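You operate a simulated robot arm through the tools that you are given. There is no shell and no other tool.

You run a simulated robot arm. Do the job below in one go: nothing can be reset, and whatever is moved stays where it is left.

TASK
Check the seam of bottle 56 on the turner and tray it.
Fine: mode SEAM, arm in for the spin and out after; seam at the side green tray, else orange; mode back to SKEW.

It is judged by the outcome, as a careful person would: the job done as asked, and still so three seconds after it is handed in. It fails if anything else is knocked over, pushed out of place, dropped, spilled or broken.

THE ROBOT
A 7-joint arm with a three-finger gripper, fixed in place. Base frame: the origin is at the foot of the arm, x ahead of it, y to its left, z up; the work surface is at about z = 865. Lengths are in mm, angles in degrees, forces in N, time in s.
With the tool pointing down near the work surface it reaches from about 460 to 900 mm from the base axis. Its first joint turns from -166.0 to 166.0 degrees. Payload 2.69 kg.
The tool frame sits at the grasp point between the pads (the TCP): z along the fingers, y along the line on which they close. The tips reach 29 mm beyond it. The gripper opens to 120 mm. The gripper's body begins 78 mm behind the TCP.
Orientation is told as [roll, pitch, yaw] about the base's x, y, z axes, in that order, counted from this pose: with the fingers straight down and closing along the base's y, the tool's x points along the base's -x, its y along +y and its z along -z.

THE INTERFACE
- The arm moves only by the tool move_arm. Its argument "rows" is a list of rows, each a list of 7 numbers: the shift along the base's x, y, z in units of 20 mm (1.0 is 20 mm), then the turn, a rotation vector about the base's x, y, z in units of 8 degrees (1.0 is 8 degrees), then the closure, from 0 (fully open) to 1 (shut). In form: [[x, y, z, wx, wy, wz, fingers], ...]. A call has 1 to 20 rows; each row shifts and turns the commanded pose from where the row before left it. A call with a number of a shift or a turn outside -1 to 1 is refused whole. Each row takes 0.2 s and may step no farther than 50 mm and 8.6 degrees from the row before; otherwise, or with a gripper value out of range, the whole call is refused. Where a pose cannot be reached the arm comes as near as it can. A force on the tool above 40 N (or 10 N above the force at the start of the call, whichever is more), or a blocked arm, ends the call early, and 0.2 s more pass. Each finger halts on what it meets, pressing with about 26 N; the grip force reading is that of the motor and also rises with nothing between the fingers. The clock runs only during rows and for 0.2 s after the last one: add rows that do not move to give the fingers time. The reply holds the time, the measured pose of the TCP, the force on the tool along the base axes, the opening and the grip force, in the units named above and with some noise, with the torque about the TCP (base axes, N m) and any sound that the robot's microphone picked up.
- Cameras (640 x 400 px; columns grow to the right, rows downward): "scene" is fixed at [61.6, -651.2, 1637.8]; the picture's right is [0.17, -0.99, 0.00], its down [-0.91, -0.16, -0.38] and it looks along [0.37, 0.06, -0.93] (base axes); focal length 298 px, centre (320, 200). "wrist" rides on the gripper at [63, 0, -104] in the tool frame; the picture's right is [0.00, 1.00, 0.00], its down [-0.83, 0.00, -0.56] and it looks along [-0.56, 0.00, 0.83] (tool axes); focal length 275 px, centre (320, 200).
- camera(camera): a new picture of that camera. It takes no simulated time.
- slide_trunk(by): slides the trunk up (or, below 0, down) by that many mm; the arm rides with it, the base frame stays. It gives what a move gives, with no picture.
- locate(camera, pixels): for up to 12 pixels [column, row] of the newest picture of that camera ("zoom" is the newest enlarged one), the place [x, y, z] in the base frame of the surface seen there, good to about 2 mm, but the place of the scene camera against the robot may be out by one fixed shift of up to 25 mm in any direction. It takes no simulated time.
- close_up(camera, box): a new picture of the part [left, top, right, bottom] of that camera's present view, enlarged. It takes no simulated time.
- close_job(): hands the job in; it is judged then, once.

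Unless the task says otherwise, let go and move clear before handing in.

The tools are called after ">>>" as a command line: name --pt "numbers of a row" for each row, then --argument value for the rest, lists and objects as JSON in quotes. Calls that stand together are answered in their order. move_arm: Moves the arm, as the interface text tells. Its arguments: {"type":"object","properties":{"rows":{"type":"array","items":{"type":"array","items":{"type":"number"}}}},"required":["rows"]} The other tools are called the same way: slide_trunk (by) slides the trunk up or down; camera (camera) takes a picture; locate (camera, pixels) gives the place of the surface under pixels of a picture; close_up (camera, box) takes an enlarged picture of a part of a camera's view; close_job () hands the job in.

At the start:

```text
t: 0.0
tcp_pos: [252.7, -498.6, 1258.2]
tcp_rot: [0.0, 0.1, 0.0]
contact_force: [0.2, 0.7, -0.9]
wrist_torque: [0.02, -0.02, 0.01]
grip_width: 120.1
gripper_force: 0.0
trunk travel left (down, up): [-525.0, 61.0]
```

scene: 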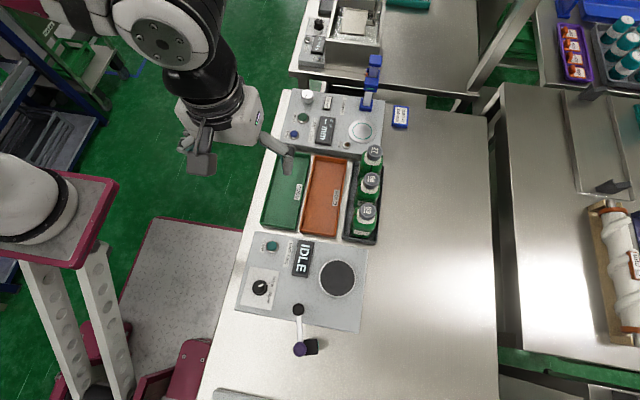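
wrist: 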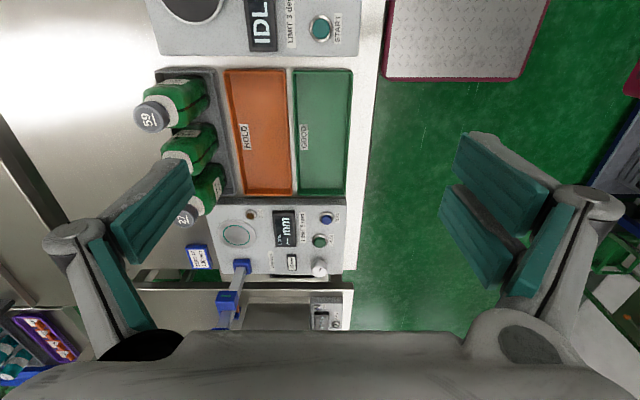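

The scene shows the turner (IDLE display at about (303,258), turntable at (337,278), knob at (262,288), arm lever at (300,330)), the green and orange trays, and three bottles in a rack. I'll take close-ups to read labels and controls before moving.

>>> close_up --camera "scene" --box '[220, 220, 390, 370]'

>>> close_up --camera "scene" --box '[250, 130, 400, 245]'

>>> close_up --camera "wrist" --box '[130, 50, 370, 290]'

>>> close_up --camera "scene" --box '[260, 70, 420, 170]'

```text
2.67 times, centred on (305, 295) of scene
```

zoom: 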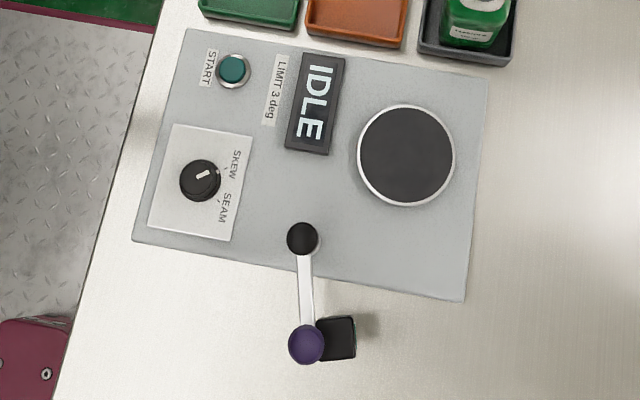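

```text
3.48 times, centred on (325, 188) of scene
```

zoom: 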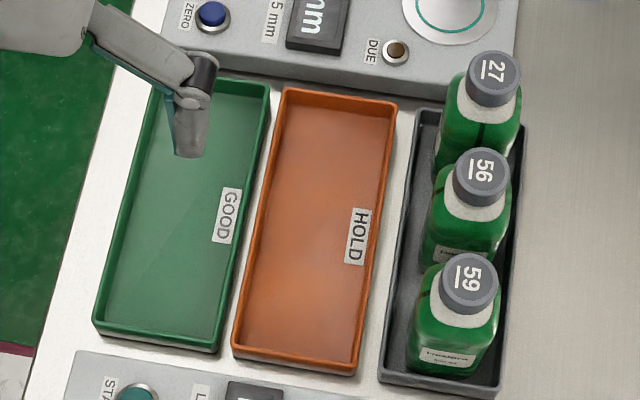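

```text
1.67 times, centred on (250, 170) of wrist
```

zoom: 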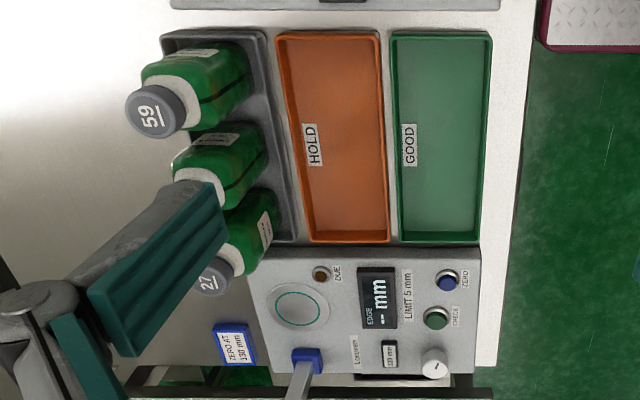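

```text
4.00 times, centred on (340, 120) of scene
```

zoom: 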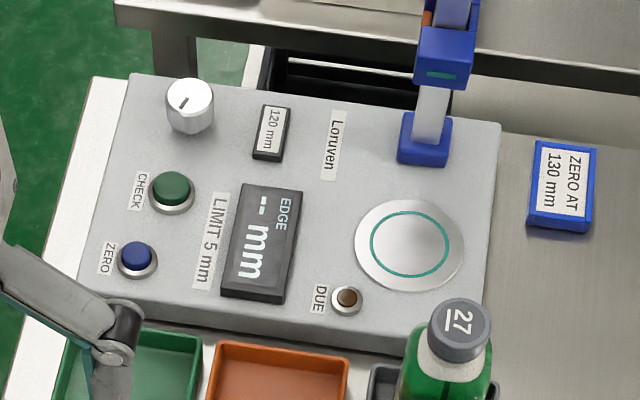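

The middle bottle in the rack is the one marked 56 (underlined). I'll locate the controls and bottles in the scene picture and the shared items in the wrist picture to work out the scene camera's fixed shift.

>>> locate --camera "scene" --pixels '[[272, 246], [262, 288], [304, 258], [337, 279], [299, 309], [300, 349], [312, 346], [371, 180], [367, 211], [375, 152], [335, 199], [297, 196]]'

>>> locate --camera "wrist" --pixels '[[320, 28], [147, 119], [305, 137], [246, 137], [195, 9], [180, 150], [236, 235], [187, 216], [160, 70], [215, 193], [320, 240], [180, 88]]'

```text
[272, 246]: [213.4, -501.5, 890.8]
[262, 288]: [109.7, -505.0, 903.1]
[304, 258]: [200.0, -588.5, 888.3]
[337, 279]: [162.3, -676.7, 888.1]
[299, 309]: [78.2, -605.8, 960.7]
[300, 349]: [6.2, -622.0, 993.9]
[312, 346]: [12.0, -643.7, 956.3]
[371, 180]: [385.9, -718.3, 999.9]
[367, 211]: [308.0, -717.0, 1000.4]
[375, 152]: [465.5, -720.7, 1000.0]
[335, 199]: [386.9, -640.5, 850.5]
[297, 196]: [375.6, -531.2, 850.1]
```

```text
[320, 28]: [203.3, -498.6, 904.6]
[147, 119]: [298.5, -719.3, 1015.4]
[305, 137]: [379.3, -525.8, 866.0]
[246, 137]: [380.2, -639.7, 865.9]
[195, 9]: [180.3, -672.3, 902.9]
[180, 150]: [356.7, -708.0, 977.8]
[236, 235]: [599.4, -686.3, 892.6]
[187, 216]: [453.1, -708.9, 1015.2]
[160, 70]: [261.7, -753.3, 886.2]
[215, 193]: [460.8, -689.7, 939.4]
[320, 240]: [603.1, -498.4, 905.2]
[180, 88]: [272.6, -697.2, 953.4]
```

The two cameras agree with a fixed shift of about (-9, +1, +15) mm to add to scene readings. I'll look closer at the mode knob, lever and bottle before moving.

>>> close_up --camera "scene" --box '[240, 265, 300, 310]'

>>> close_up --camera "scene" --box '[275, 290, 345, 365]'

>>> close_up --camera "scene" --box '[335, 135, 395, 250]'

```text
8.89 times, centred on (270, 288) of scene
```

zoom: 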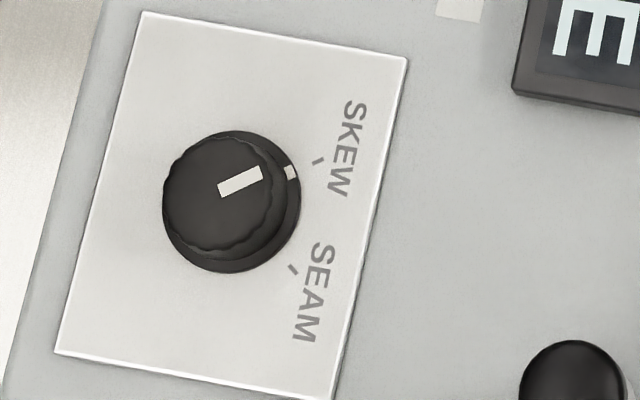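

```text
5.33 times, centred on (310, 328) of scene
```

zoom: 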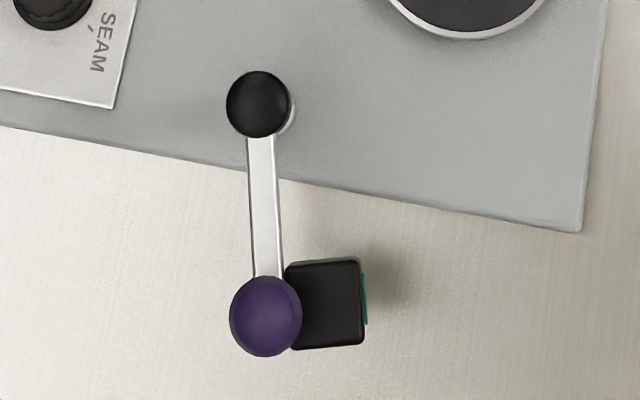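

```text
3.48 times, centred on (365, 192) of scene
```

zoom: 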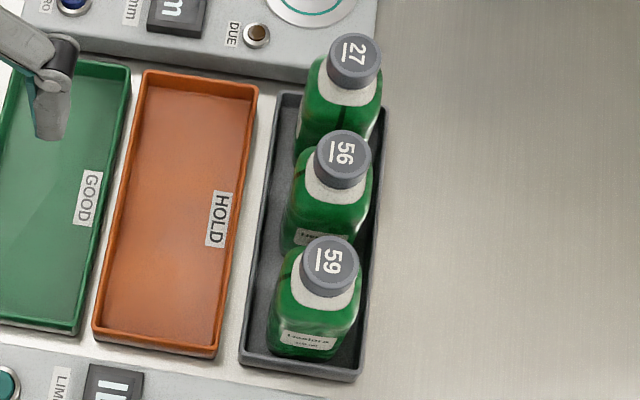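

The purple-knobbed lever pivots at (299,309) with a sensor head at (330,345 → green strip facing the turntable side), so it must swing about 80-90° towards the turntable. I'll move the gripper back over the turner to get an accurate wrist view.

>>> move_arm --pt "-0.95 -0.25 0 0 0 0 0" --pt "-0.95 -0.25 0 0 0 0 0" --pt "-0.95 -0.25 0 0 0 0 0" --pt "-0.95 -0.25 0 0 0 0 0" --pt "-0.95 -0.25 0 0 0 0 0" --pt "-0.95 -0.25 0 0 0 0 0" --pt "-0.95 -0.25 0 0 0 0 0" --pt "-0.95 -0.25 0 0 0 0 0" --pt "-0.95 -0.25 0 0 0 0 0" --pt "-0.95 -0.25 0 0 0 0 0" --pt "-0.95 -0.25 0 0 0 0 0" --pt "-0.95 -0.25 0 0 0 0 0" --pt "-0.95 -0.25 0 0 0 0 0" --pt "-0.95 -0.25 0 0 0 0 0" --pt "-0.95 -0.25 0 0 0 0 0" --pt "-0.95 -0.25 0 0 0 0 0"

>>> camera --camera "wrist"

>>> camera --camera "scene"

```text
t: 3.4
tcp_pos: [-51.8, -578.7, 1259.0]
tcp_rot: [0.1, -0.1, 0.0]
contact_force: [-0.3, 1.2, 0.3]
wrist_torque: [0.0, 0.04, 0.05]
grip_width: 119.8
gripper_force: 0.1
trunk travel left (down, up): [-525.0, 61.0]
```

```text
taken
```

wrist: 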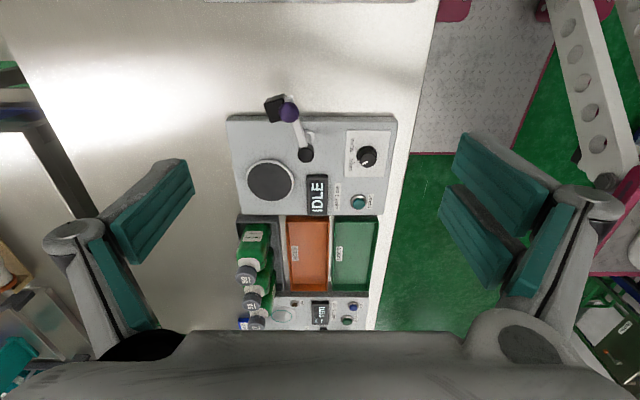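

```text
taken
```

scene: 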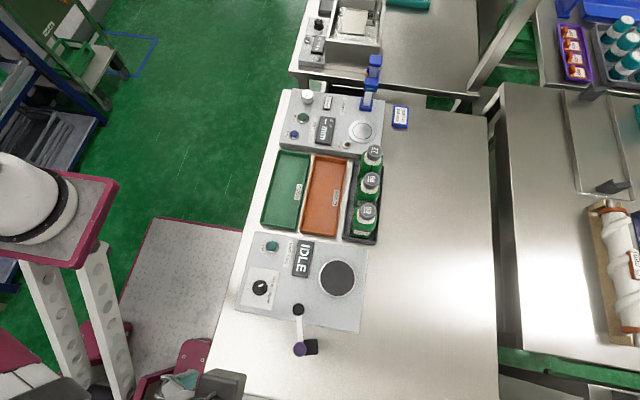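

The wrist view now shows the turner around (230-395, 95-215). I'll enlarge it for accurate locating.

>>> close_up --camera "wrist" --box '[220, 85, 410, 220]'

```text
2.96 times, centred on (315, 152) of wrist
```

zoom: 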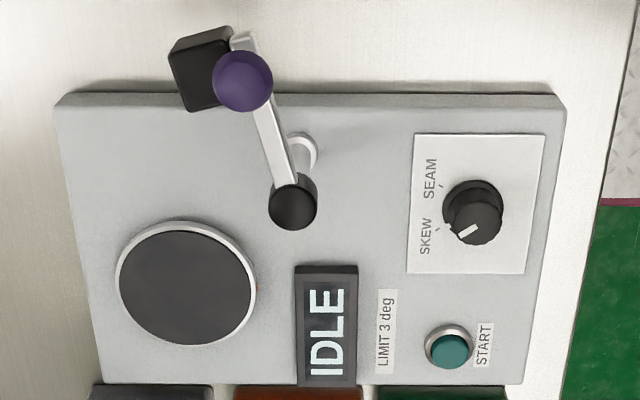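

>>> locate --camera "zoom" --pixels '[[242, 80], [293, 205], [475, 218], [466, 230], [441, 187], [436, 230], [449, 350], [185, 287], [200, 70], [100, 95], [120, 350], [530, 380]]'

>>> locate --camera "wrist" --pixels '[[288, 112], [306, 155], [368, 155], [245, 275], [248, 235], [265, 255]]'

```text
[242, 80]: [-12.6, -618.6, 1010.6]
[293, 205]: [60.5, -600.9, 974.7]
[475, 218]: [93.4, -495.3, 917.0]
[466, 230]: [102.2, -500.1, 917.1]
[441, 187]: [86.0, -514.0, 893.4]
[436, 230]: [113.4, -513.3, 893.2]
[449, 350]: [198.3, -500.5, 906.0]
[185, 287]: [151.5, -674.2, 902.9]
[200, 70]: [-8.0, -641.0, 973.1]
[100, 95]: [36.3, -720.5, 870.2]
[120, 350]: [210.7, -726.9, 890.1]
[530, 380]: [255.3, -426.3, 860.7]
```

```text
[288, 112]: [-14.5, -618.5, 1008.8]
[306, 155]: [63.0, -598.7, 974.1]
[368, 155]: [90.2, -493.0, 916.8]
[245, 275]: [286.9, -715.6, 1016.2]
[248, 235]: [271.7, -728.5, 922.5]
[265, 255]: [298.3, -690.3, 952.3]
```

Wrist locating gives the mode knob top at z≈917 on a plate at z≈893, the lever knob at about (-13,-618,1010). I'll zoom further on the mode knob, lever knob and start button for exact centres.

>>> close_up --camera "wrist" --box '[335, 120, 395, 215]'

>>> locate --camera "zoom" --pixels '[[300, 140], [320, 150], [335, 145], [360, 150], [390, 150], [350, 110], [350, 180]]'

```text
4.21 times, centred on (365, 168) of wrist
```

zoom: 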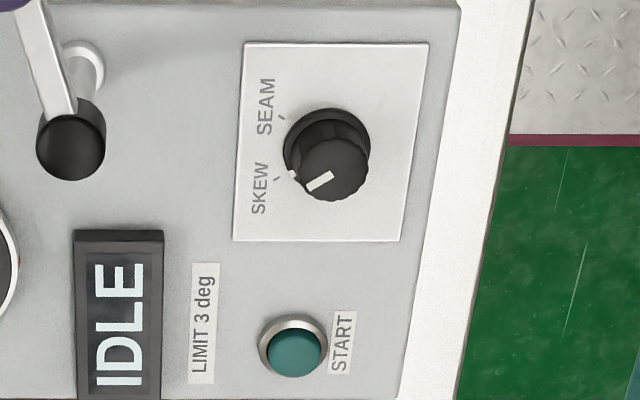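

```text
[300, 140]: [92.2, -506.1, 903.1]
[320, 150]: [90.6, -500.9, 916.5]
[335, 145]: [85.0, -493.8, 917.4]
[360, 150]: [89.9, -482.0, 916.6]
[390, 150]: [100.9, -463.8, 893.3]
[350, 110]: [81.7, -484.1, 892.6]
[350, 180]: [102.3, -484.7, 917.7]
```

Now I'll locate the knob's top rim and centre, the ticks and the start button in this enlarged view.

>>> locate --camera "zoom" --pixels '[[334, 169], [303, 169], [366, 169], [334, 140], [334, 197], [282, 117], [277, 179], [292, 174], [312, 184], [327, 175], [294, 352], [70, 155]]'

>>> close_up --camera "wrist" --box '[255, 85, 325, 175]'

```text
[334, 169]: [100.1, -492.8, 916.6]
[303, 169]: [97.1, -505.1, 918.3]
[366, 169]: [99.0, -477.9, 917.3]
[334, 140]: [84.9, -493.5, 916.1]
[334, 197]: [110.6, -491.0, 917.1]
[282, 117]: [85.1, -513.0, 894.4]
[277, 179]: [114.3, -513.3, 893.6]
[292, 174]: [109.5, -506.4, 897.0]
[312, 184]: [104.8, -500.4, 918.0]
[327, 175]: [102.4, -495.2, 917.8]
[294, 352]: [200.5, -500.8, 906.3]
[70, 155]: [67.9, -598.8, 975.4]
```

```text
4.44 times, centred on (290, 130) of wrist
```

zoom: 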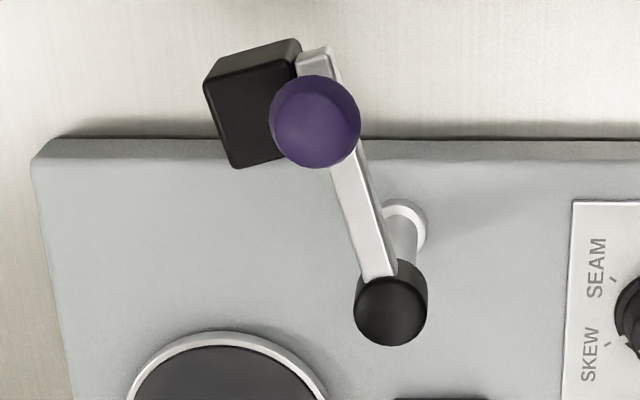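

Mode knob centre ≈ (98.5,-491.5), top z 917; ticks are about 70° apart (SKEW at -54°, SEAM at -124° from +x). Now I'll locate the lever parts in the newest zoom.

>>> locate --camera "zoom" --pixels '[[315, 121], [280, 125], [350, 121], [315, 85], [315, 160], [391, 310], [375, 310], [410, 310], [365, 230], [240, 120], [270, 60], [412, 215]]'

>>> close_up --camera "wrist" --box '[215, 210, 315, 330]'

```text
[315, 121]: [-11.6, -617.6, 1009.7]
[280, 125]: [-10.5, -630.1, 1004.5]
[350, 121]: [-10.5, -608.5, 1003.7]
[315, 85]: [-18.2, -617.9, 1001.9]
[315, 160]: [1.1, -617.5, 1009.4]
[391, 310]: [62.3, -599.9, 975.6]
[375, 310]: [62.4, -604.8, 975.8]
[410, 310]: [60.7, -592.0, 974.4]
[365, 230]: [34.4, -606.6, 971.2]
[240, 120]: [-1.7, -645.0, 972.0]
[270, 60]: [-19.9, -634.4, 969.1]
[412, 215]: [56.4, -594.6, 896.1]
```

```text
3.33 times, centred on (265, 270) of wrist
```

zoom: 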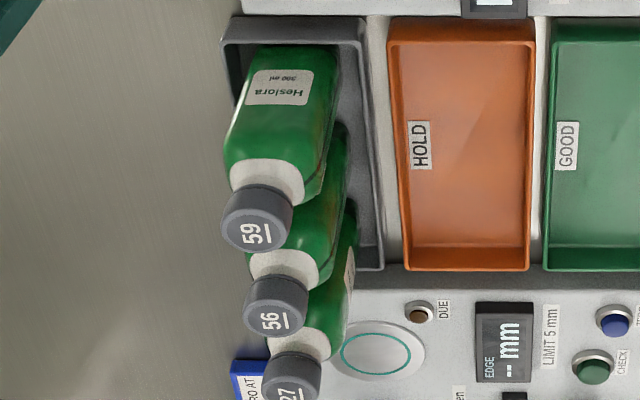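

The lever knob is centred about (-9,-618), top z 1010, pivot (62,-599.5), radius ≈73 mm. First I'll set the mode knob: move over it at yaw +32° with fingers half open, and descend partway.

>>> move_arm --pt "0.936 0.544 0 0 0 0.5 0.4" --pt "0.936 0.544 0 0 0 0.5 0.4" --pt "0.936 0.544 0 0 0 0.5 0.4" --pt "0.936 0.544 0 0 0 0.5 0.4" --pt "0.936 0.544 0 0 0 0.5 0.4" --pt "0.936 0.544 0 0 0 0.5 0.4" --pt "0.936 0.544 0 0 0 0.5 0.4" --pt "0.936 0.544 0 0 0 0.5 0.4" --pt "0 0 -1 0 0 0 0.4" --pt "0 0 -1 0 0 0 0.4" --pt "0 0 -1 0 0 0 0.4" --pt "0 0 -1 0 0 0 0.4" --pt "0 0 -1 0 0 0 0.4" --pt "0 0 -1 0 0 0 0.4" --pt "0 0 -1 0 0 0 0.4" --pt "0 0 -1 0 0 0 0.4" --pt "0 0 -1 0 0 0 0.4" --pt "0 0 -1 0 0 0 0.4" --pt "0 0 -1 0 0 0 0.4" --pt "0 0 -1 0 0 0 0.4"

>>> camera --camera "wrist"

>>> camera --camera "scene"

```text
t: 7.6
tcp_pos: [99.6, -490.2, 1018.7]
tcp_rot: [-0.2, 0.0, 31.8]
contact_force: [-0.1, -0.1, 0.7]
wrist_torque: [0.01, -0.03, 0.01]
grip_width: 72.0
gripper_force: 0.0
trunk travel left (down, up): [-525.0, 61.0]
```

```text
taken
```

wrist: 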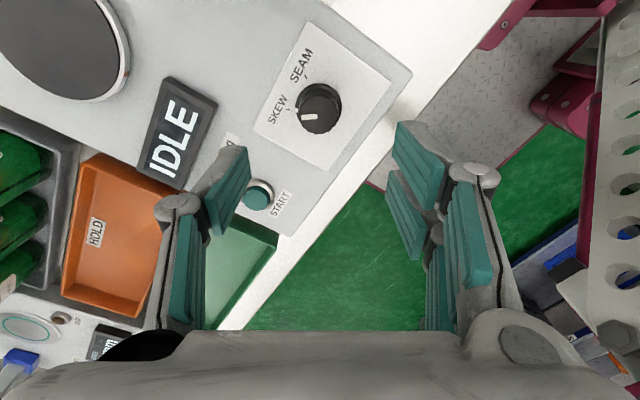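

```text
taken
```

scene: 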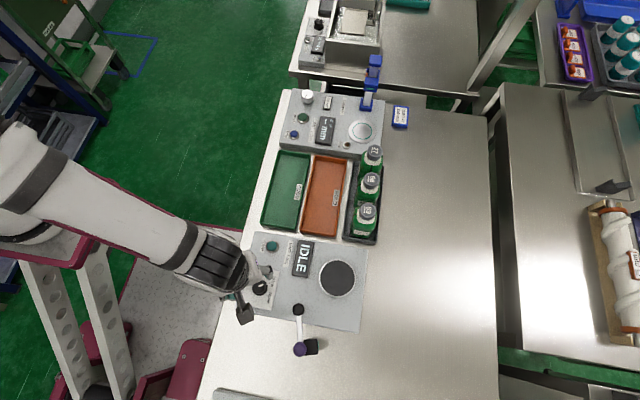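

The gripper hangs over the knob at (99.6,-490.2); the knob top shows at wrist (320,110). I'll re-measure its centre from here.

>>> close_up --camera "wrist" --box '[260, 20, 400, 180]'

>>> locate --camera "wrist" --pixels '[[320, 113], [300, 113], [340, 113], [320, 97], [320, 130], [308, 117], [288, 109], [307, 77], [258, 196]]'

```text
2.50 times, centred on (330, 100) of wrist
```

zoom: 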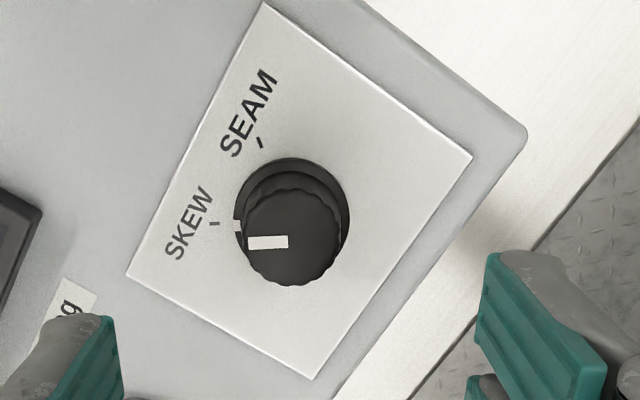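

```text
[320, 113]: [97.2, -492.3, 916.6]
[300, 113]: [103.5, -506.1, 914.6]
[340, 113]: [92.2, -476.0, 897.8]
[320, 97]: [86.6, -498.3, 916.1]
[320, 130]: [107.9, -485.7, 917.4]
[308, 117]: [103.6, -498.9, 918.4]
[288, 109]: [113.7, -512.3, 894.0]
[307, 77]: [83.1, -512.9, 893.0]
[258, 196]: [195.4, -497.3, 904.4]
```

The knob centre is about (98.7,-492). I'll nudge to it, descend so the tips reach z≈902, then close on the knob.

>>> move_arm --pt "-0.05 -0.09 -0.9 0 0 0 0.4" --pt "0 0 -1 0 0 0 0.4" --pt "0 0 -1 0 0 0 0.4" --pt "0 0 -0.9 0 0 0 0.4" --pt "0 0 -0.55 0 0 0 0.4" --pt "0 0 0 0 0 0 0.4"

>>> camera --camera "wrist"

```text
t: 9.0
tcp_pos: [95.8, -493.2, 933.4]
tcp_rot: [-0.1, 0.0, 31.9]
contact_force: [-0.4, 0.2, -0.1]
wrist_torque: [0.0, 0.0, -0.01]
grip_width: 72.2
gripper_force: 0.1
trunk travel left (down, up): [-525.0, 61.0]
```

```text
taken
```

wrist: 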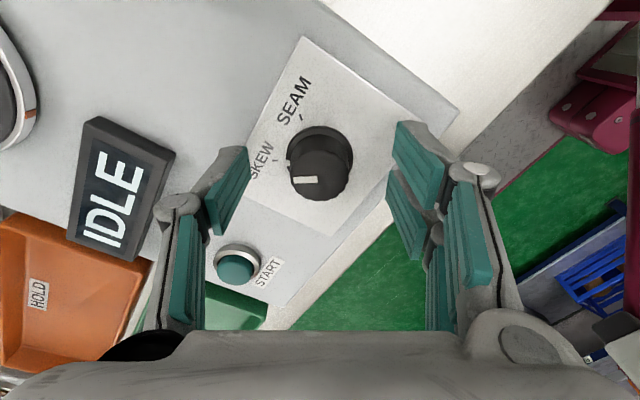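

The fingers straddle the knob cleanly. I'll nudge slightly and close on it.

>>> move_arm --pt "0.08 0.04 -0.1 0 0 0 0.6" --pt "0 0 0 0 0 0 0.8" --pt "0 0 0 0 0 0 1" --pt "0 0 0 0 0 0 1"

>>> close_up --camera "wrist" --box '[200, 60, 440, 300]'

```text
t: 10.0
tcp_pos: [98.2, -492.9, 930.2]
tcp_rot: [0.0, 0.0, 31.9]
contact_force: [-1.2, 0.7, 1.1]
wrist_torque: [0.0, -0.07, 0.05]
grip_width: 31.0
gripper_force: 45.5
trunk travel left (down, up): [-525.0, 61.0]
```

```text
1.67 times, centred on (320, 180) of wrist
```

zoom: 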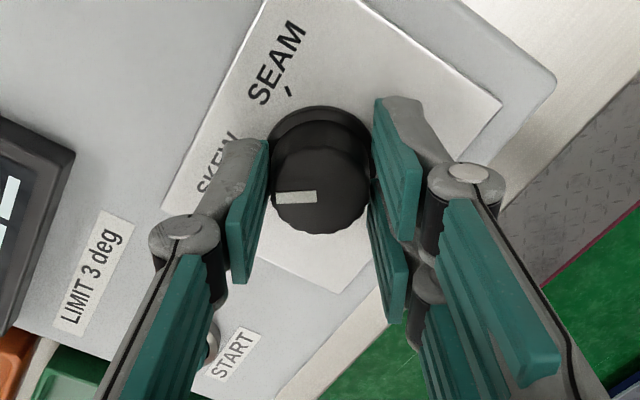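

The fingers grip the knob at 31 mm with low side force. Now I'll turn clockwise (seen from above) about 70° toward SEAM.

>>> move_arm --pt "0 0 0 0 0 -0.9 1" --pt "0 0 0 0 0 -0.9 1" --pt "0 0 0 0 0 -0.9 1" --pt "0 0 0 0 0 -0.9 1" --pt "0 0 0 0 0 -0.9 1"

>>> close_up --camera "wrist" --box '[200, 60, 440, 300]'

```text
t: 11.2
tcp_pos: [97.4, -492.0, 929.9]
tcp_rot: [0.0, 0.0, -4.3]
contact_force: [-2.6, 11.7, 18.5]
wrist_torque: [0.59, -0.11, 0.04]
grip_width: 31.3
gripper_force: 45.0
trunk travel left (down, up): [-525.0, 61.0]
```

```text
1.67 times, centred on (320, 180) of wrist
```

zoom: 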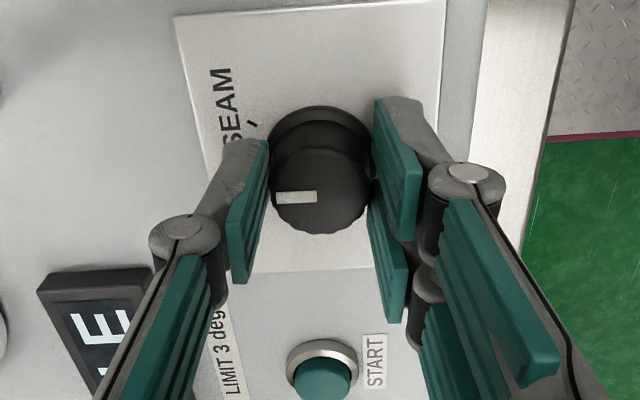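

The knob follows the gripper (36° so far) but there's 18 N upward load, so I'll ease up 1 mm and continue turning.

>>> move_arm --pt "0 0 0.05 0 0 -0.5 1" --pt "0 0 0.0 0 0 -0.9 1" --pt "0 0 0 0 0 -0.9 1"

>>> close_up --camera "wrist" --box '[200, 60, 440, 300]'

```text
t: 12.0
tcp_pos: [97.6, -490.9, 930.4]
tcp_rot: [0.1, 0.1, -22.6]
contact_force: [-7.0, 14.7, 1.3]
wrist_torque: [0.18, -0.18, 0.04]
grip_width: 31.2
gripper_force: 45.1
trunk travel left (down, up): [-525.0, 61.0]
```

```text
1.67 times, centred on (320, 180) of wrist
```

zoom: 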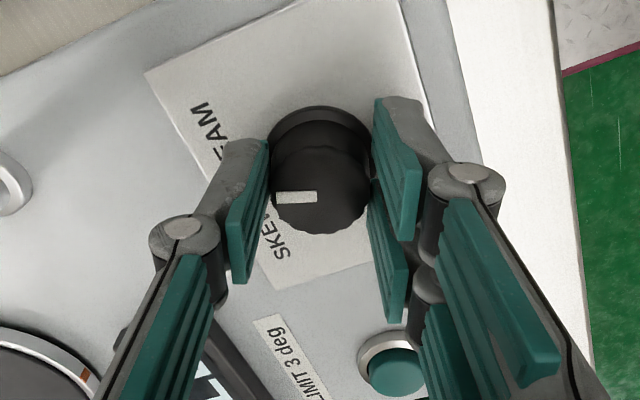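

Turned ~54° so far; I'll relieve the sideways load by 1 mm and turn the last ~16°.

>>> move_arm --pt "0 0.05 0 0 0 -0.95 1" --pt "0 0 0 0 0 -0.95 1" --pt "0 0 0 0 0 0 1"

>>> close_up --camera "wrist" --box '[200, 60, 440, 300]'

>>> close_up --camera "scene" --box '[230, 240, 330, 330]'

```text
t: 12.8
tcp_pos: [97.7, -491.0, 930.1]
tcp_rot: [0.0, 0.1, -37.7]
contact_force: [-9.1, 19.8, 3.0]
wrist_torque: [0.57, 0.23, 0.38]
grip_width: 31.1
gripper_force: 45.2
trunk travel left (down, up): [-525.0, 61.0]
```

```text
1.67 times, centred on (320, 180) of wrist
```

zoom: 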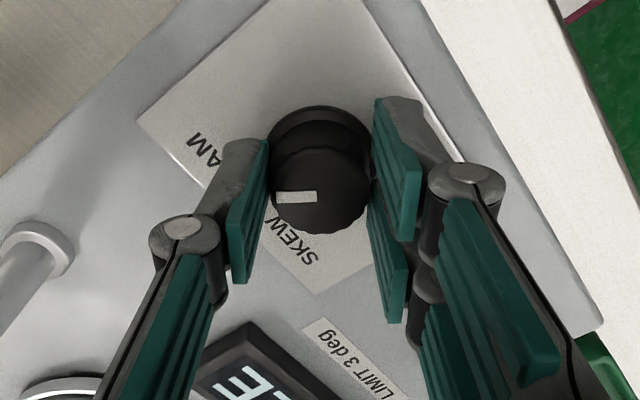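

```text
4.44 times, centred on (280, 285) of scene
```

zoom: 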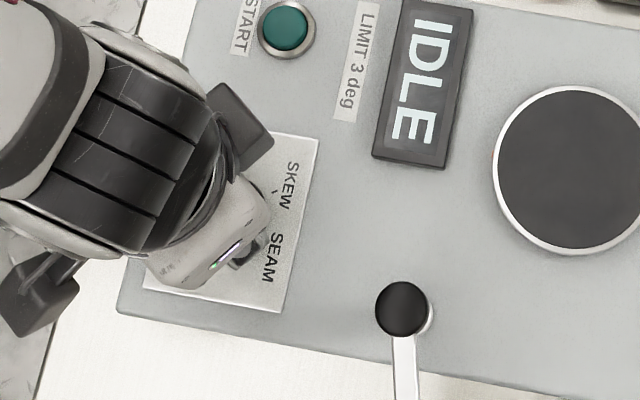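

Turned 69.6°, with a small rise in z torque, suggesting the stop. I'll open the fingers, lift, and check the pointer.

>>> move_arm --pt "0 0 0 0 0 0 0.7" --pt "0 0 0 0 0 0 0.4" --pt "0 0 0 0 0 0 0.4" --pt "0 0 1 0 0 0 0.4" --pt "0 0 1 0 0 0 0.4" --pt "0 0 1 0 0 0 0.4" --pt "0 0 1 0 0 0 0.4" --pt "0 0 1 0 0 0 0.4"

>>> close_up --camera "wrist" --box '[200, 20, 440, 260]'

>>> close_up --camera "scene" --box '[230, 230, 360, 330]'

```text
t: 14.6
tcp_pos: [96.3, -494.0, 1031.2]
tcp_rot: [0.0, 0.0, -37.8]
contact_force: [0.1, 0.5, 0.0]
wrist_torque: [0.02, 0.01, 0.01]
grip_width: 72.1
gripper_force: 0.0
trunk travel left (down, up): [-525.0, 61.0]
```

```text
1.67 times, centred on (320, 140) of wrist
```

zoom: 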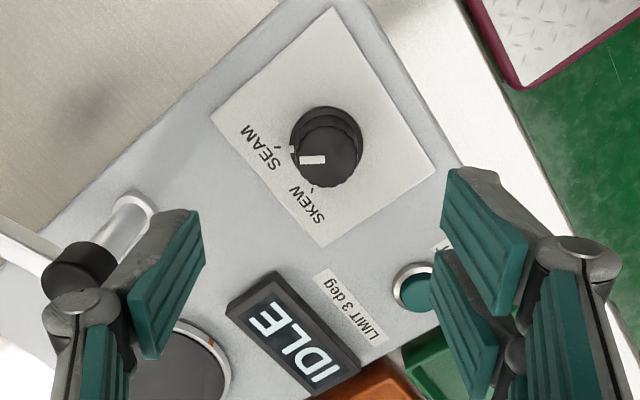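

```text
4.00 times, centred on (295, 280) of scene
```

zoom: 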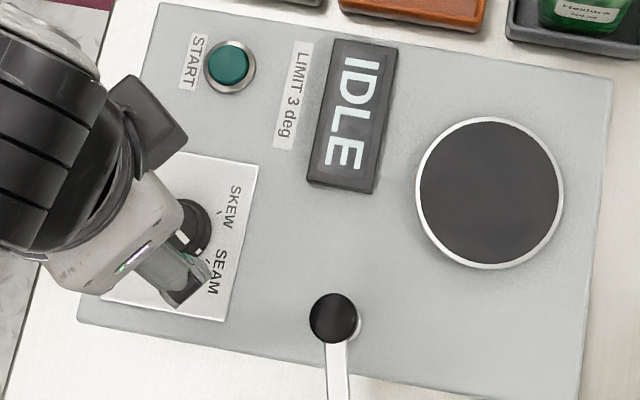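

The pointer now seems to aim at the SEAM tick; I'll verify precisely with a tighter close-up.

>>> close_up --camera "wrist" --box '[280, 70, 360, 140]'

```text
5.71 times, centred on (320, 105) of wrist
```

zoom: 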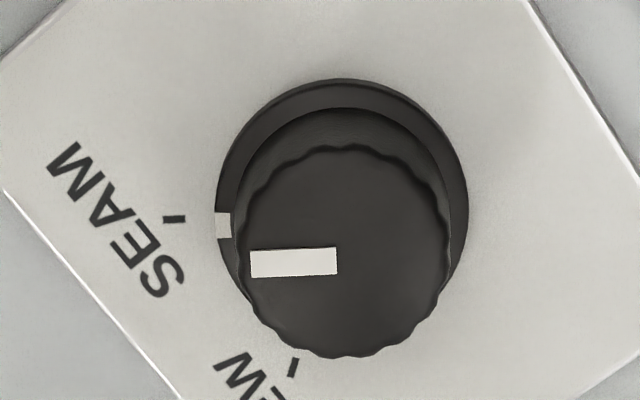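

>>> locate --camera "zoom" --pixels '[[173, 219], [292, 367], [223, 225], [226, 120], [462, 215], [345, 82], [260, 263], [330, 261], [345, 150], [345, 352], [240, 250], [447, 250]]'

```text
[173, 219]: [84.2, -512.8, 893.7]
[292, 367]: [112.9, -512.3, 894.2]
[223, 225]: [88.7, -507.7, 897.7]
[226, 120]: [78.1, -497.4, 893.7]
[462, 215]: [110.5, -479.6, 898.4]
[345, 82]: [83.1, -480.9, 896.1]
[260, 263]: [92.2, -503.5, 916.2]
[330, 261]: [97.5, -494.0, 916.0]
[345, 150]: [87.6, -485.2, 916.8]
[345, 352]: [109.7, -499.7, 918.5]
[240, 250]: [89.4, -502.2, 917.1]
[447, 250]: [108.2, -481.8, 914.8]
```

The skirt mark (-123°) sits on the SEAM tick (-125°) and the torque rise indicates the end stop, so mode is SEAM. Next I'll rise and move to view the bottles up close.

>>> move_arm --pt "0 0 1 0 0 0 0.2" --pt "0 0 1 0 0 0 0" --pt "0 0 1 0 0 0 0" --pt "0 0 1 0 0 0 0" --pt "0 0 1 0 0 0 0" --pt "0.57 -0.88 0.4 0 0 0.525 0" --pt "0.57 -0.88 0.4 0 0 0.525 0" --pt "0.57 -0.88 0.4 0 0 0.525 0" --pt "0.57 -0.88 0.4 0 0 0.525 0" --pt "0.57 -0.88 0.4 0 0 0.525 0" --pt "0.57 -0.88 0.4 0 0 0.525 0" --pt "0.57 -0.88 0.4 0 0 0.525 0" --pt "0.57 -0.88 0.4 0 0 0.525 0" --pt "0.57 -0.88 0.4 0 0 0.525 0"

>>> camera --camera "wrist"

>>> camera --camera "scene"

```text
t: 17.6
tcp_pos: [200.4, -647.8, 1202.1]
tcp_rot: [0.0, 0.0, 0.2]
contact_force: [-0.6, 0.0, -0.6]
wrist_torque: [-0.01, -0.05, 0.0]
grip_width: 119.9
gripper_force: 0.1
trunk travel left (down, up): [-525.0, 61.0]
```

```text
taken
```

wrist: 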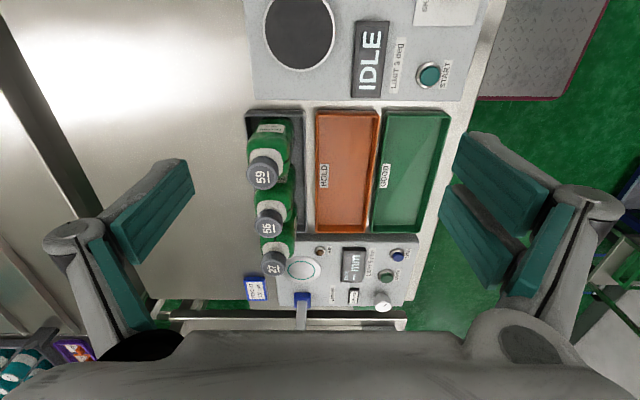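

```text
taken
```

scene: 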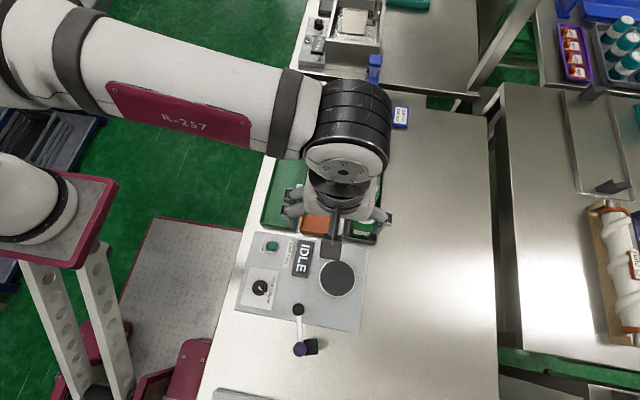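

>>> close_up --camera "wrist" --box '[230, 95, 320, 285]'

>>> close_up --camera "wrist" --box '[235, 110, 315, 200]'

>>> close_up --camera "wrist" --box '[240, 180, 320, 280]'

```text
2.11 times, centred on (275, 190) of wrist
```

zoom: 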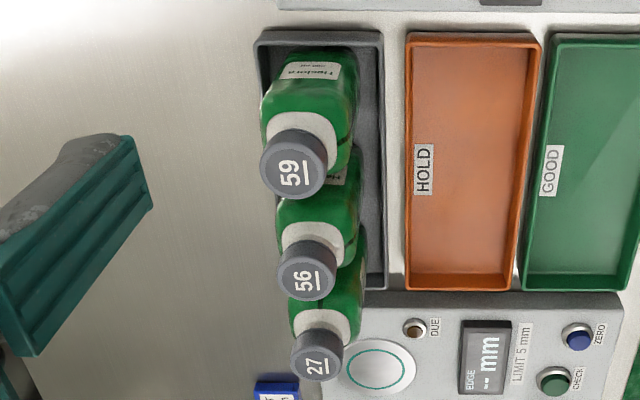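

```text
4.44 times, centred on (275, 155) of wrist
```

zoom: 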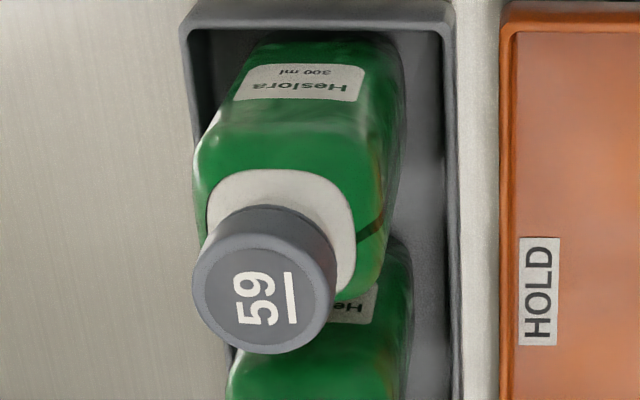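

```text
4.00 times, centred on (280, 230) of wrist
```

zoom: 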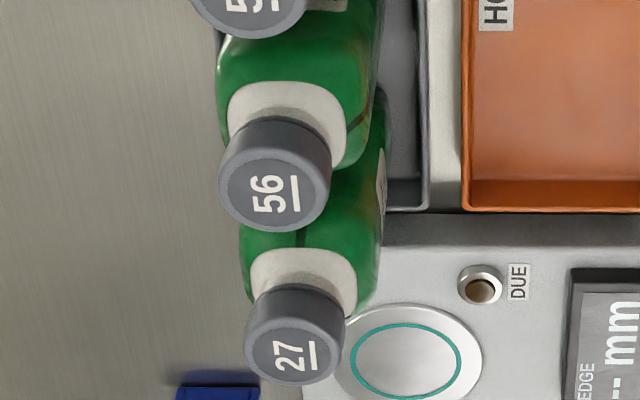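

Bottle 56 (zoom (275,190)) has a large cap above a white collar and a square-ish green body. I'll measure cap and body dimensions.

>>> locate --camera "zoom" --pixels '[[273, 188], [222, 188], [324, 188], [273, 150], [273, 228], [290, 100], [222, 75], [370, 80], [365, 130], [235, 130], [430, 100], [290, 360]]'

>>> close_up --camera "wrist" --box '[235, 110, 315, 200]'

>>> locate --camera "zoom" --pixels '[[262, 295], [200, 295], [330, 295], [200, 150], [375, 150], [300, 50], [395, 60], [240, 60], [188, 100], [445, 100], [420, 200], [350, 210]]'

```text
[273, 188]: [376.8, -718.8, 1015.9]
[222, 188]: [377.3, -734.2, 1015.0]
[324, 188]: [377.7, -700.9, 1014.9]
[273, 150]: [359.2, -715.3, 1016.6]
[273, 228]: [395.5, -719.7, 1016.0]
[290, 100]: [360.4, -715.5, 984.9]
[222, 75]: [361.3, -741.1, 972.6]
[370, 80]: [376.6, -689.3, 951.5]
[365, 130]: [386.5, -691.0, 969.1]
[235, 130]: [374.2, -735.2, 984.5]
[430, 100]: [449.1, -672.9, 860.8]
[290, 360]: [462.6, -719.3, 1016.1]
```

```text
4.44 times, centred on (275, 155) of wrist
```

zoom: 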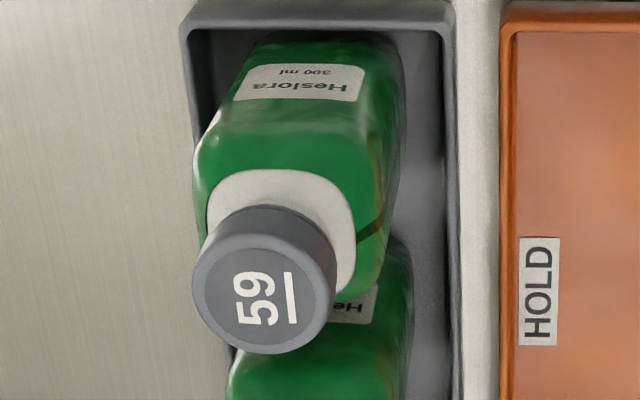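

```text
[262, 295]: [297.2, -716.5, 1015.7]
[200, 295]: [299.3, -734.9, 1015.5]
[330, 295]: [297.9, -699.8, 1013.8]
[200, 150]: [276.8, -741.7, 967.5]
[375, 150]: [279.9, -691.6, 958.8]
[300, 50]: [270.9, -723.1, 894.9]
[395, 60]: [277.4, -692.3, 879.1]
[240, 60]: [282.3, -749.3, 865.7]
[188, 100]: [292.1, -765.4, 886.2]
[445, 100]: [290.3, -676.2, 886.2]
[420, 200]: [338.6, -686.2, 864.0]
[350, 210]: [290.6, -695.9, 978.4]
```

Bottle 56: cap centre (377,-718), top z≈1016, body ≈54 mm wide with shoulder at z≈970; I'll grip the body across y at TCP z≈952 (palm clears the cap). First move above it.

>>> move_arm --pt "0.978 -0.383 0 0 0 0 0" --pt "0.978 -0.383 0 0 0 0 0" --pt "0.978 -0.383 0 0 0 0 0" --pt "0.978 -0.383 0 0 0 0 0" --pt "0.978 -0.383 0 0 0 0 0" --pt "0.978 -0.383 0 0 0 0 0" --pt "0.978 -0.383 0 0 0 0 0" --pt "0.978 -0.383 0 0 0 0 0" --pt "0.978 -0.383 0 0 0 0 0" --pt "0 0 -1 0 0 0 0" --pt "0 0 -1 0 0 0 0" --pt "0 0 -1 0 0 0 0" --pt "0 0 0 0 0 0 0"

>>> camera --camera "wrist"

>>> camera --camera "scene"

```text
t: 20.4
tcp_pos: [374.6, -685.8, 1135.8]
tcp_rot: [0.0, 0.0, 0.2]
contact_force: [0.7, 0.8, -0.1]
wrist_torque: [0.0, 0.0, 0.03]
grip_width: 120.0
gripper_force: 0.0
out of reach, approached as far as the arm can: row 7, 8, 9
trunk travel left (down, up): [-525.0, 61.0]
```

```text
taken
```

wrist: 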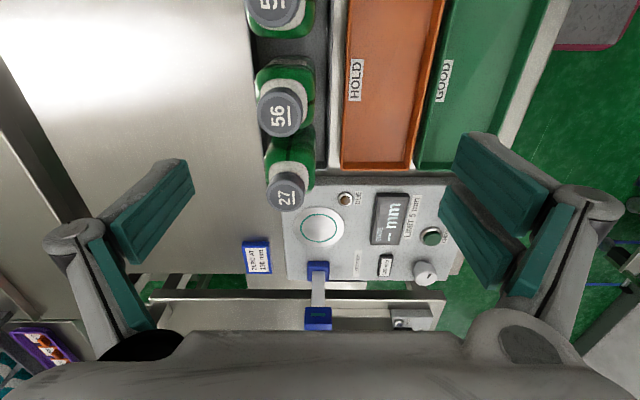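

```text
taken
```

scene: 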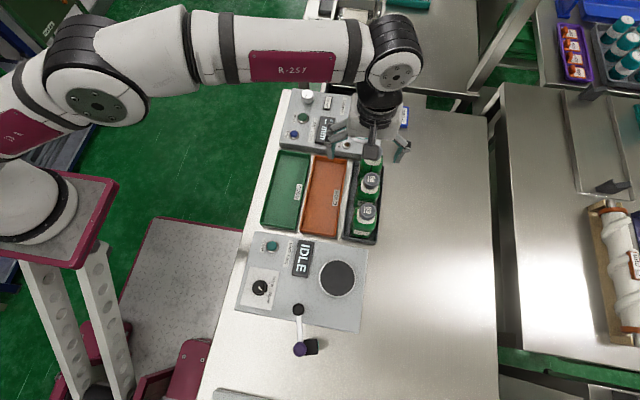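

The high pose was slightly out of reach, leaving the TCP at (374.6,-685.8,1136). I'll descend above cap height and then shift to y=-718.

>>> move_arm --pt "0 0 -1 0 0 0 0" --pt "0 0 -1 0 0 0 0" --pt "0 0 -1 0 0 0 0" --pt "0.06 -0.8 -0.25 0 0 0 0" --pt "0.06 -0.8 -0.25 0 0 0 0" --pt "0 0 0 0 0 0 0"

>>> camera --camera "wrist"

>>> camera --camera "scene"

```text
t: 21.8
tcp_pos: [376.9, -709.0, 1065.0]
tcp_rot: [0.0, 0.0, 0.2]
contact_force: [-0.4, 0.2, -0.8]
wrist_torque: [0.01, -0.02, -0.04]
grip_width: 119.9
gripper_force: 0.0
out of reach, approached as far as the arm can: row 5
trunk travel left (down, up): [-525.0, 61.0]
```

```text
taken
```

wrist: 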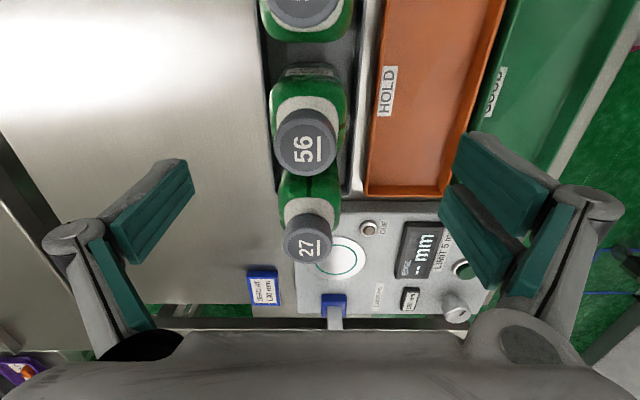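

```text
taken
```

scene: 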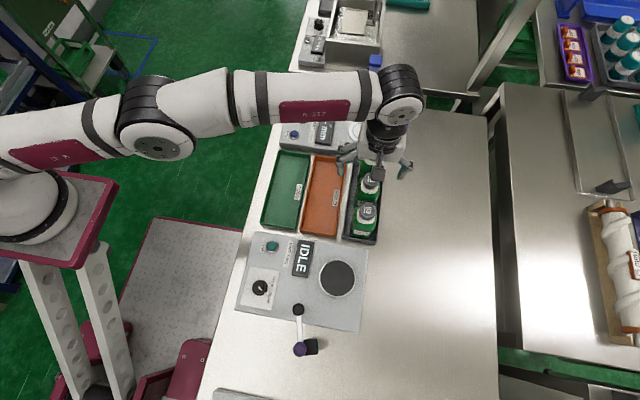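

At this height y=-709 is the limit, so I'll raise the trunk 60 mm to gain reach at height, then re-descend.

>>> slide_trunk --by 60

```text
t: 22.8
tcp_pos: [312.4, -707.0, 1123.3]
tcp_rot: [0.0, 0.0, 0.2]
contact_force: [-0.1, -0.5, 0.2]
wrist_torque: [-0.02, 0.03, -0.02]
grip_width: 119.9
gripper_force: 0.1
trunk travel left (down, up): [-585.0, 1.0]
```

The trunk slide moved the TCP to x≈312 as well as up, so the slide is not purely vertical. I'll check with pictures.

>>> camera --camera "wrist"

>>> camera --camera "scene"

>>> move_arm --pt "0 0 0 0 0 0 0"

```text
taken
```

wrist: 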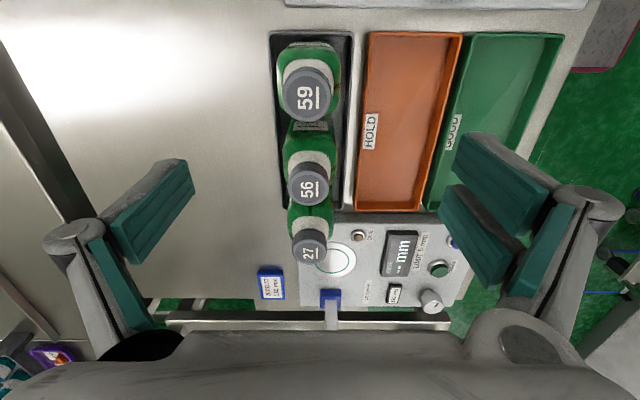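

```text
taken
```

scene: 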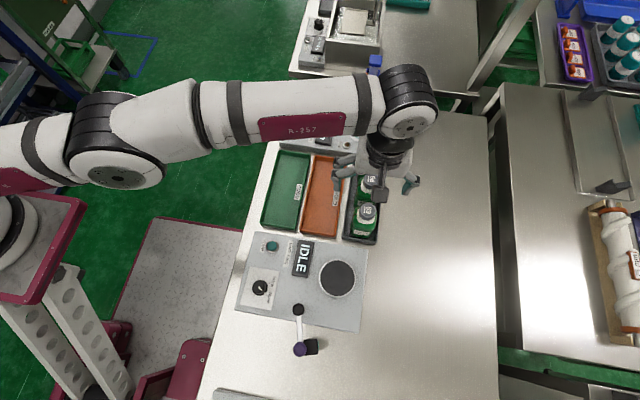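

```text
t: 23.2
tcp_pos: [311.5, -708.0, 1125.1]
tcp_rot: [0.0, 0.0, 0.2]
contact_force: [-0.2, -1.2, 0.1]
wrist_torque: [0.02, 0.04, 0.01]
grip_width: 120.2
gripper_force: 0.0
trunk travel left (down, up): [-585.0, 1.0]
```

The slide axis is tilted: up 60 also shifts the arm -64 mm in x. Lowering the trunk will bring the arm forward and improve reach to bottle 56, so I'll first retreat up and back over the turner, then slide down 180.

>>> move_arm --pt "-0.914 0.49 0.55 0 0 0 0" --pt "-0.914 0.49 0.55 0 0 0 0" --pt "-0.914 0.49 0.55 0 0 0 0" --pt "-0.914 0.49 0.55 0 0 0 0" --pt "-0.914 0.49 0.55 0 0 0 0" --pt "-0.914 0.49 0.55 0 0 0 0" --pt "-0.914 0.49 0.55 0 0 0 0" --pt "-0.914 0.49 0.55 0 0 0 0" --pt "-0.914 0.49 0.55 0 0 0 0" --pt "-0.914 0.49 0.55 0 0 0 0" --pt "-0.914 0.49 0.55 0 0 0 0" --pt "0 0 0 0 0 0 0"

```text
t: 25.8
tcp_pos: [106.7, -599.3, 1248.4]
tcp_rot: [0.0, 0.0, 0.2]
contact_force: [-0.1, 0.3, 0.5]
wrist_torque: [0.0, 0.01, 0.02]
grip_width: 120.1
gripper_force: 0.2
trunk travel left (down, up): [-585.0, 1.0]
```

The TCP is at (106.7,-599.3,1248), clear for a diagonal slide. I'll slide down 90 first and check the motion.

>>> slide_trunk --by -90

>>> camera --camera "scene"

```text
t: 27.1
tcp_pos: [108.6, -599.8, 1154.3]
tcp_rot: [-0.2, 0.0, 0.1]
contact_force: [-0.3, 0.9, 0.1]
wrist_torque: [-0.01, 0.01, -0.03]
grip_width: 120.0
gripper_force: 0.0
trunk travel left (down, up): [-495.0, 91.0]
```

```text
taken
```

scene: 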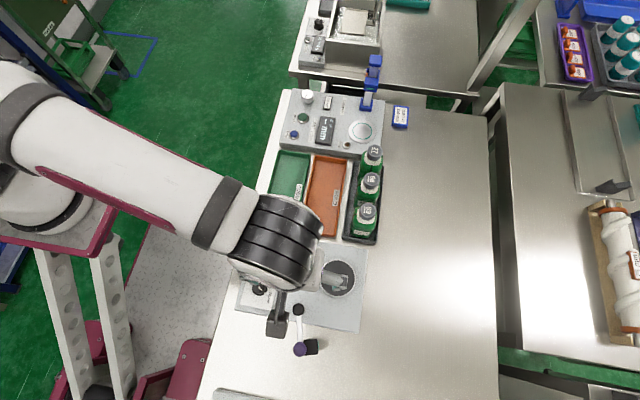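

This slide was purely vertical (the earlier x shift came from the over-stretched arm). Reach at height improves with the trunk up, so I'll slide it back up 90 here and then approach bottle 56.

>>> slide_trunk --by 90

>>> move_arm --pt "0.96 -0.32 -0.55 0 0 0 0" --pt "0.96 -0.32 -0.55 0 0 0 0" --pt "0.96 -0.32 -0.55 0 0 0 0" --pt "0.96 -0.32 -0.55 0 0 0 0" --pt "0.96 -0.32 -0.55 0 0 0 0" --pt "0.96 -0.32 -0.55 0 0 0 0" --pt "0.96 -0.32 -0.55 0 0 0 0" --pt "0.96 -0.32 -0.55 0 0 0 0" --pt "0.96 -0.32 -0.55 0 0 0 0" --pt "0.96 -0.32 -0.55 0 0 0 0" --pt "0.96 -0.32 -0.55 0 0 0 0" --pt "0.96 -0.32 -0.55 0 0 0 0" --pt "0.96 -0.32 -0.55 0 0 0 0" --pt "0.96 -0.32 -0.55 0 0 0 0" --pt "0 0 0 0 0 0 0"

>>> camera --camera "wrist"

```text
t: 28.3
tcp_pos: [110.2, -600.9, 1244.8]
tcp_rot: [0.0, 0.0, 0.2]
contact_force: [0.0, 0.2, 0.2]
wrist_torque: [0.0, 0.02, -0.03]
grip_width: 120.0
gripper_force: 0.1
trunk travel left (down, up): [-585.0, 1.0]
```

```text
t: 31.5
tcp_pos: [376.6, -686.3, 1091.2]
tcp_rot: [0.0, 0.0, 0.1]
contact_force: [1.1, 0.2, 1.3]
wrist_torque: [-0.01, 0.06, 0.01]
grip_width: 119.8
gripper_force: 0.1
out of reach, approached as far as the arm can: row 14
trunk travel left (down, up): [-585.0, 1.0]
```

```text
taken
```

wrist: 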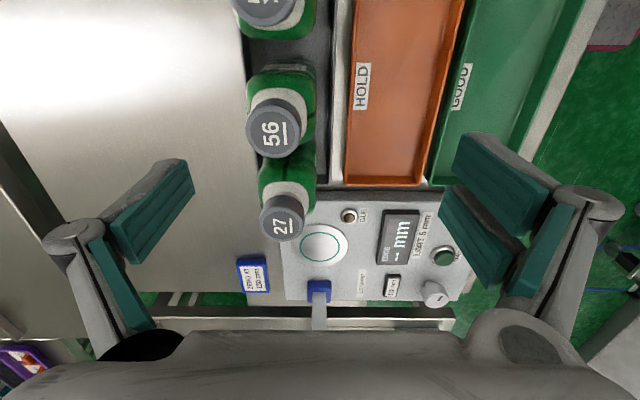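

The reach limit got worse with the trunk up (783 mm radius here), so a lower trunk is better. I'll back off over the trays to y≈-600, z≈1150, then slide down 120.

>>> move_arm --pt "0 0.9 0.6 0 0 0 0" --pt "0 0.9 0.6 0 0 0 0" --pt "0 0.9 0.6 0 0 0 0" --pt "0 0.9 0.6 0 0 0 0" --pt "0 0.7 0.6 0 0 0 0" --pt "0 0 0 0 0 0 0"

>>> slide_trunk --by -120

>>> camera --camera "scene"

```text
t: 32.9
tcp_pos: [375.2, -600.9, 1150.4]
tcp_rot: [-0.1, 0.0, 0.3]
contact_force: [-0.4, 0.2, -0.3]
wrist_torque: [0.01, 0.0, 0.0]
grip_width: 119.9
gripper_force: 0.1
trunk travel left (down, up): [-585.0, 1.0]
```

```text
t: 34.4
tcp_pos: [375.9, -599.5, 1031.6]
tcp_rot: [-0.1, 0.1, 0.0]
contact_force: [-0.4, -0.3, 0.1]
wrist_torque: [-0.01, -0.01, 0.0]
grip_width: 120.1
gripper_force: 0.1
trunk travel left (down, up): [-465.0, 121.0]
```

```text
taken
```

scene: 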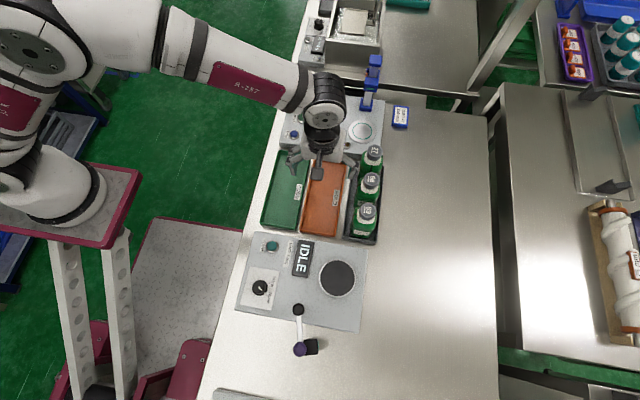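

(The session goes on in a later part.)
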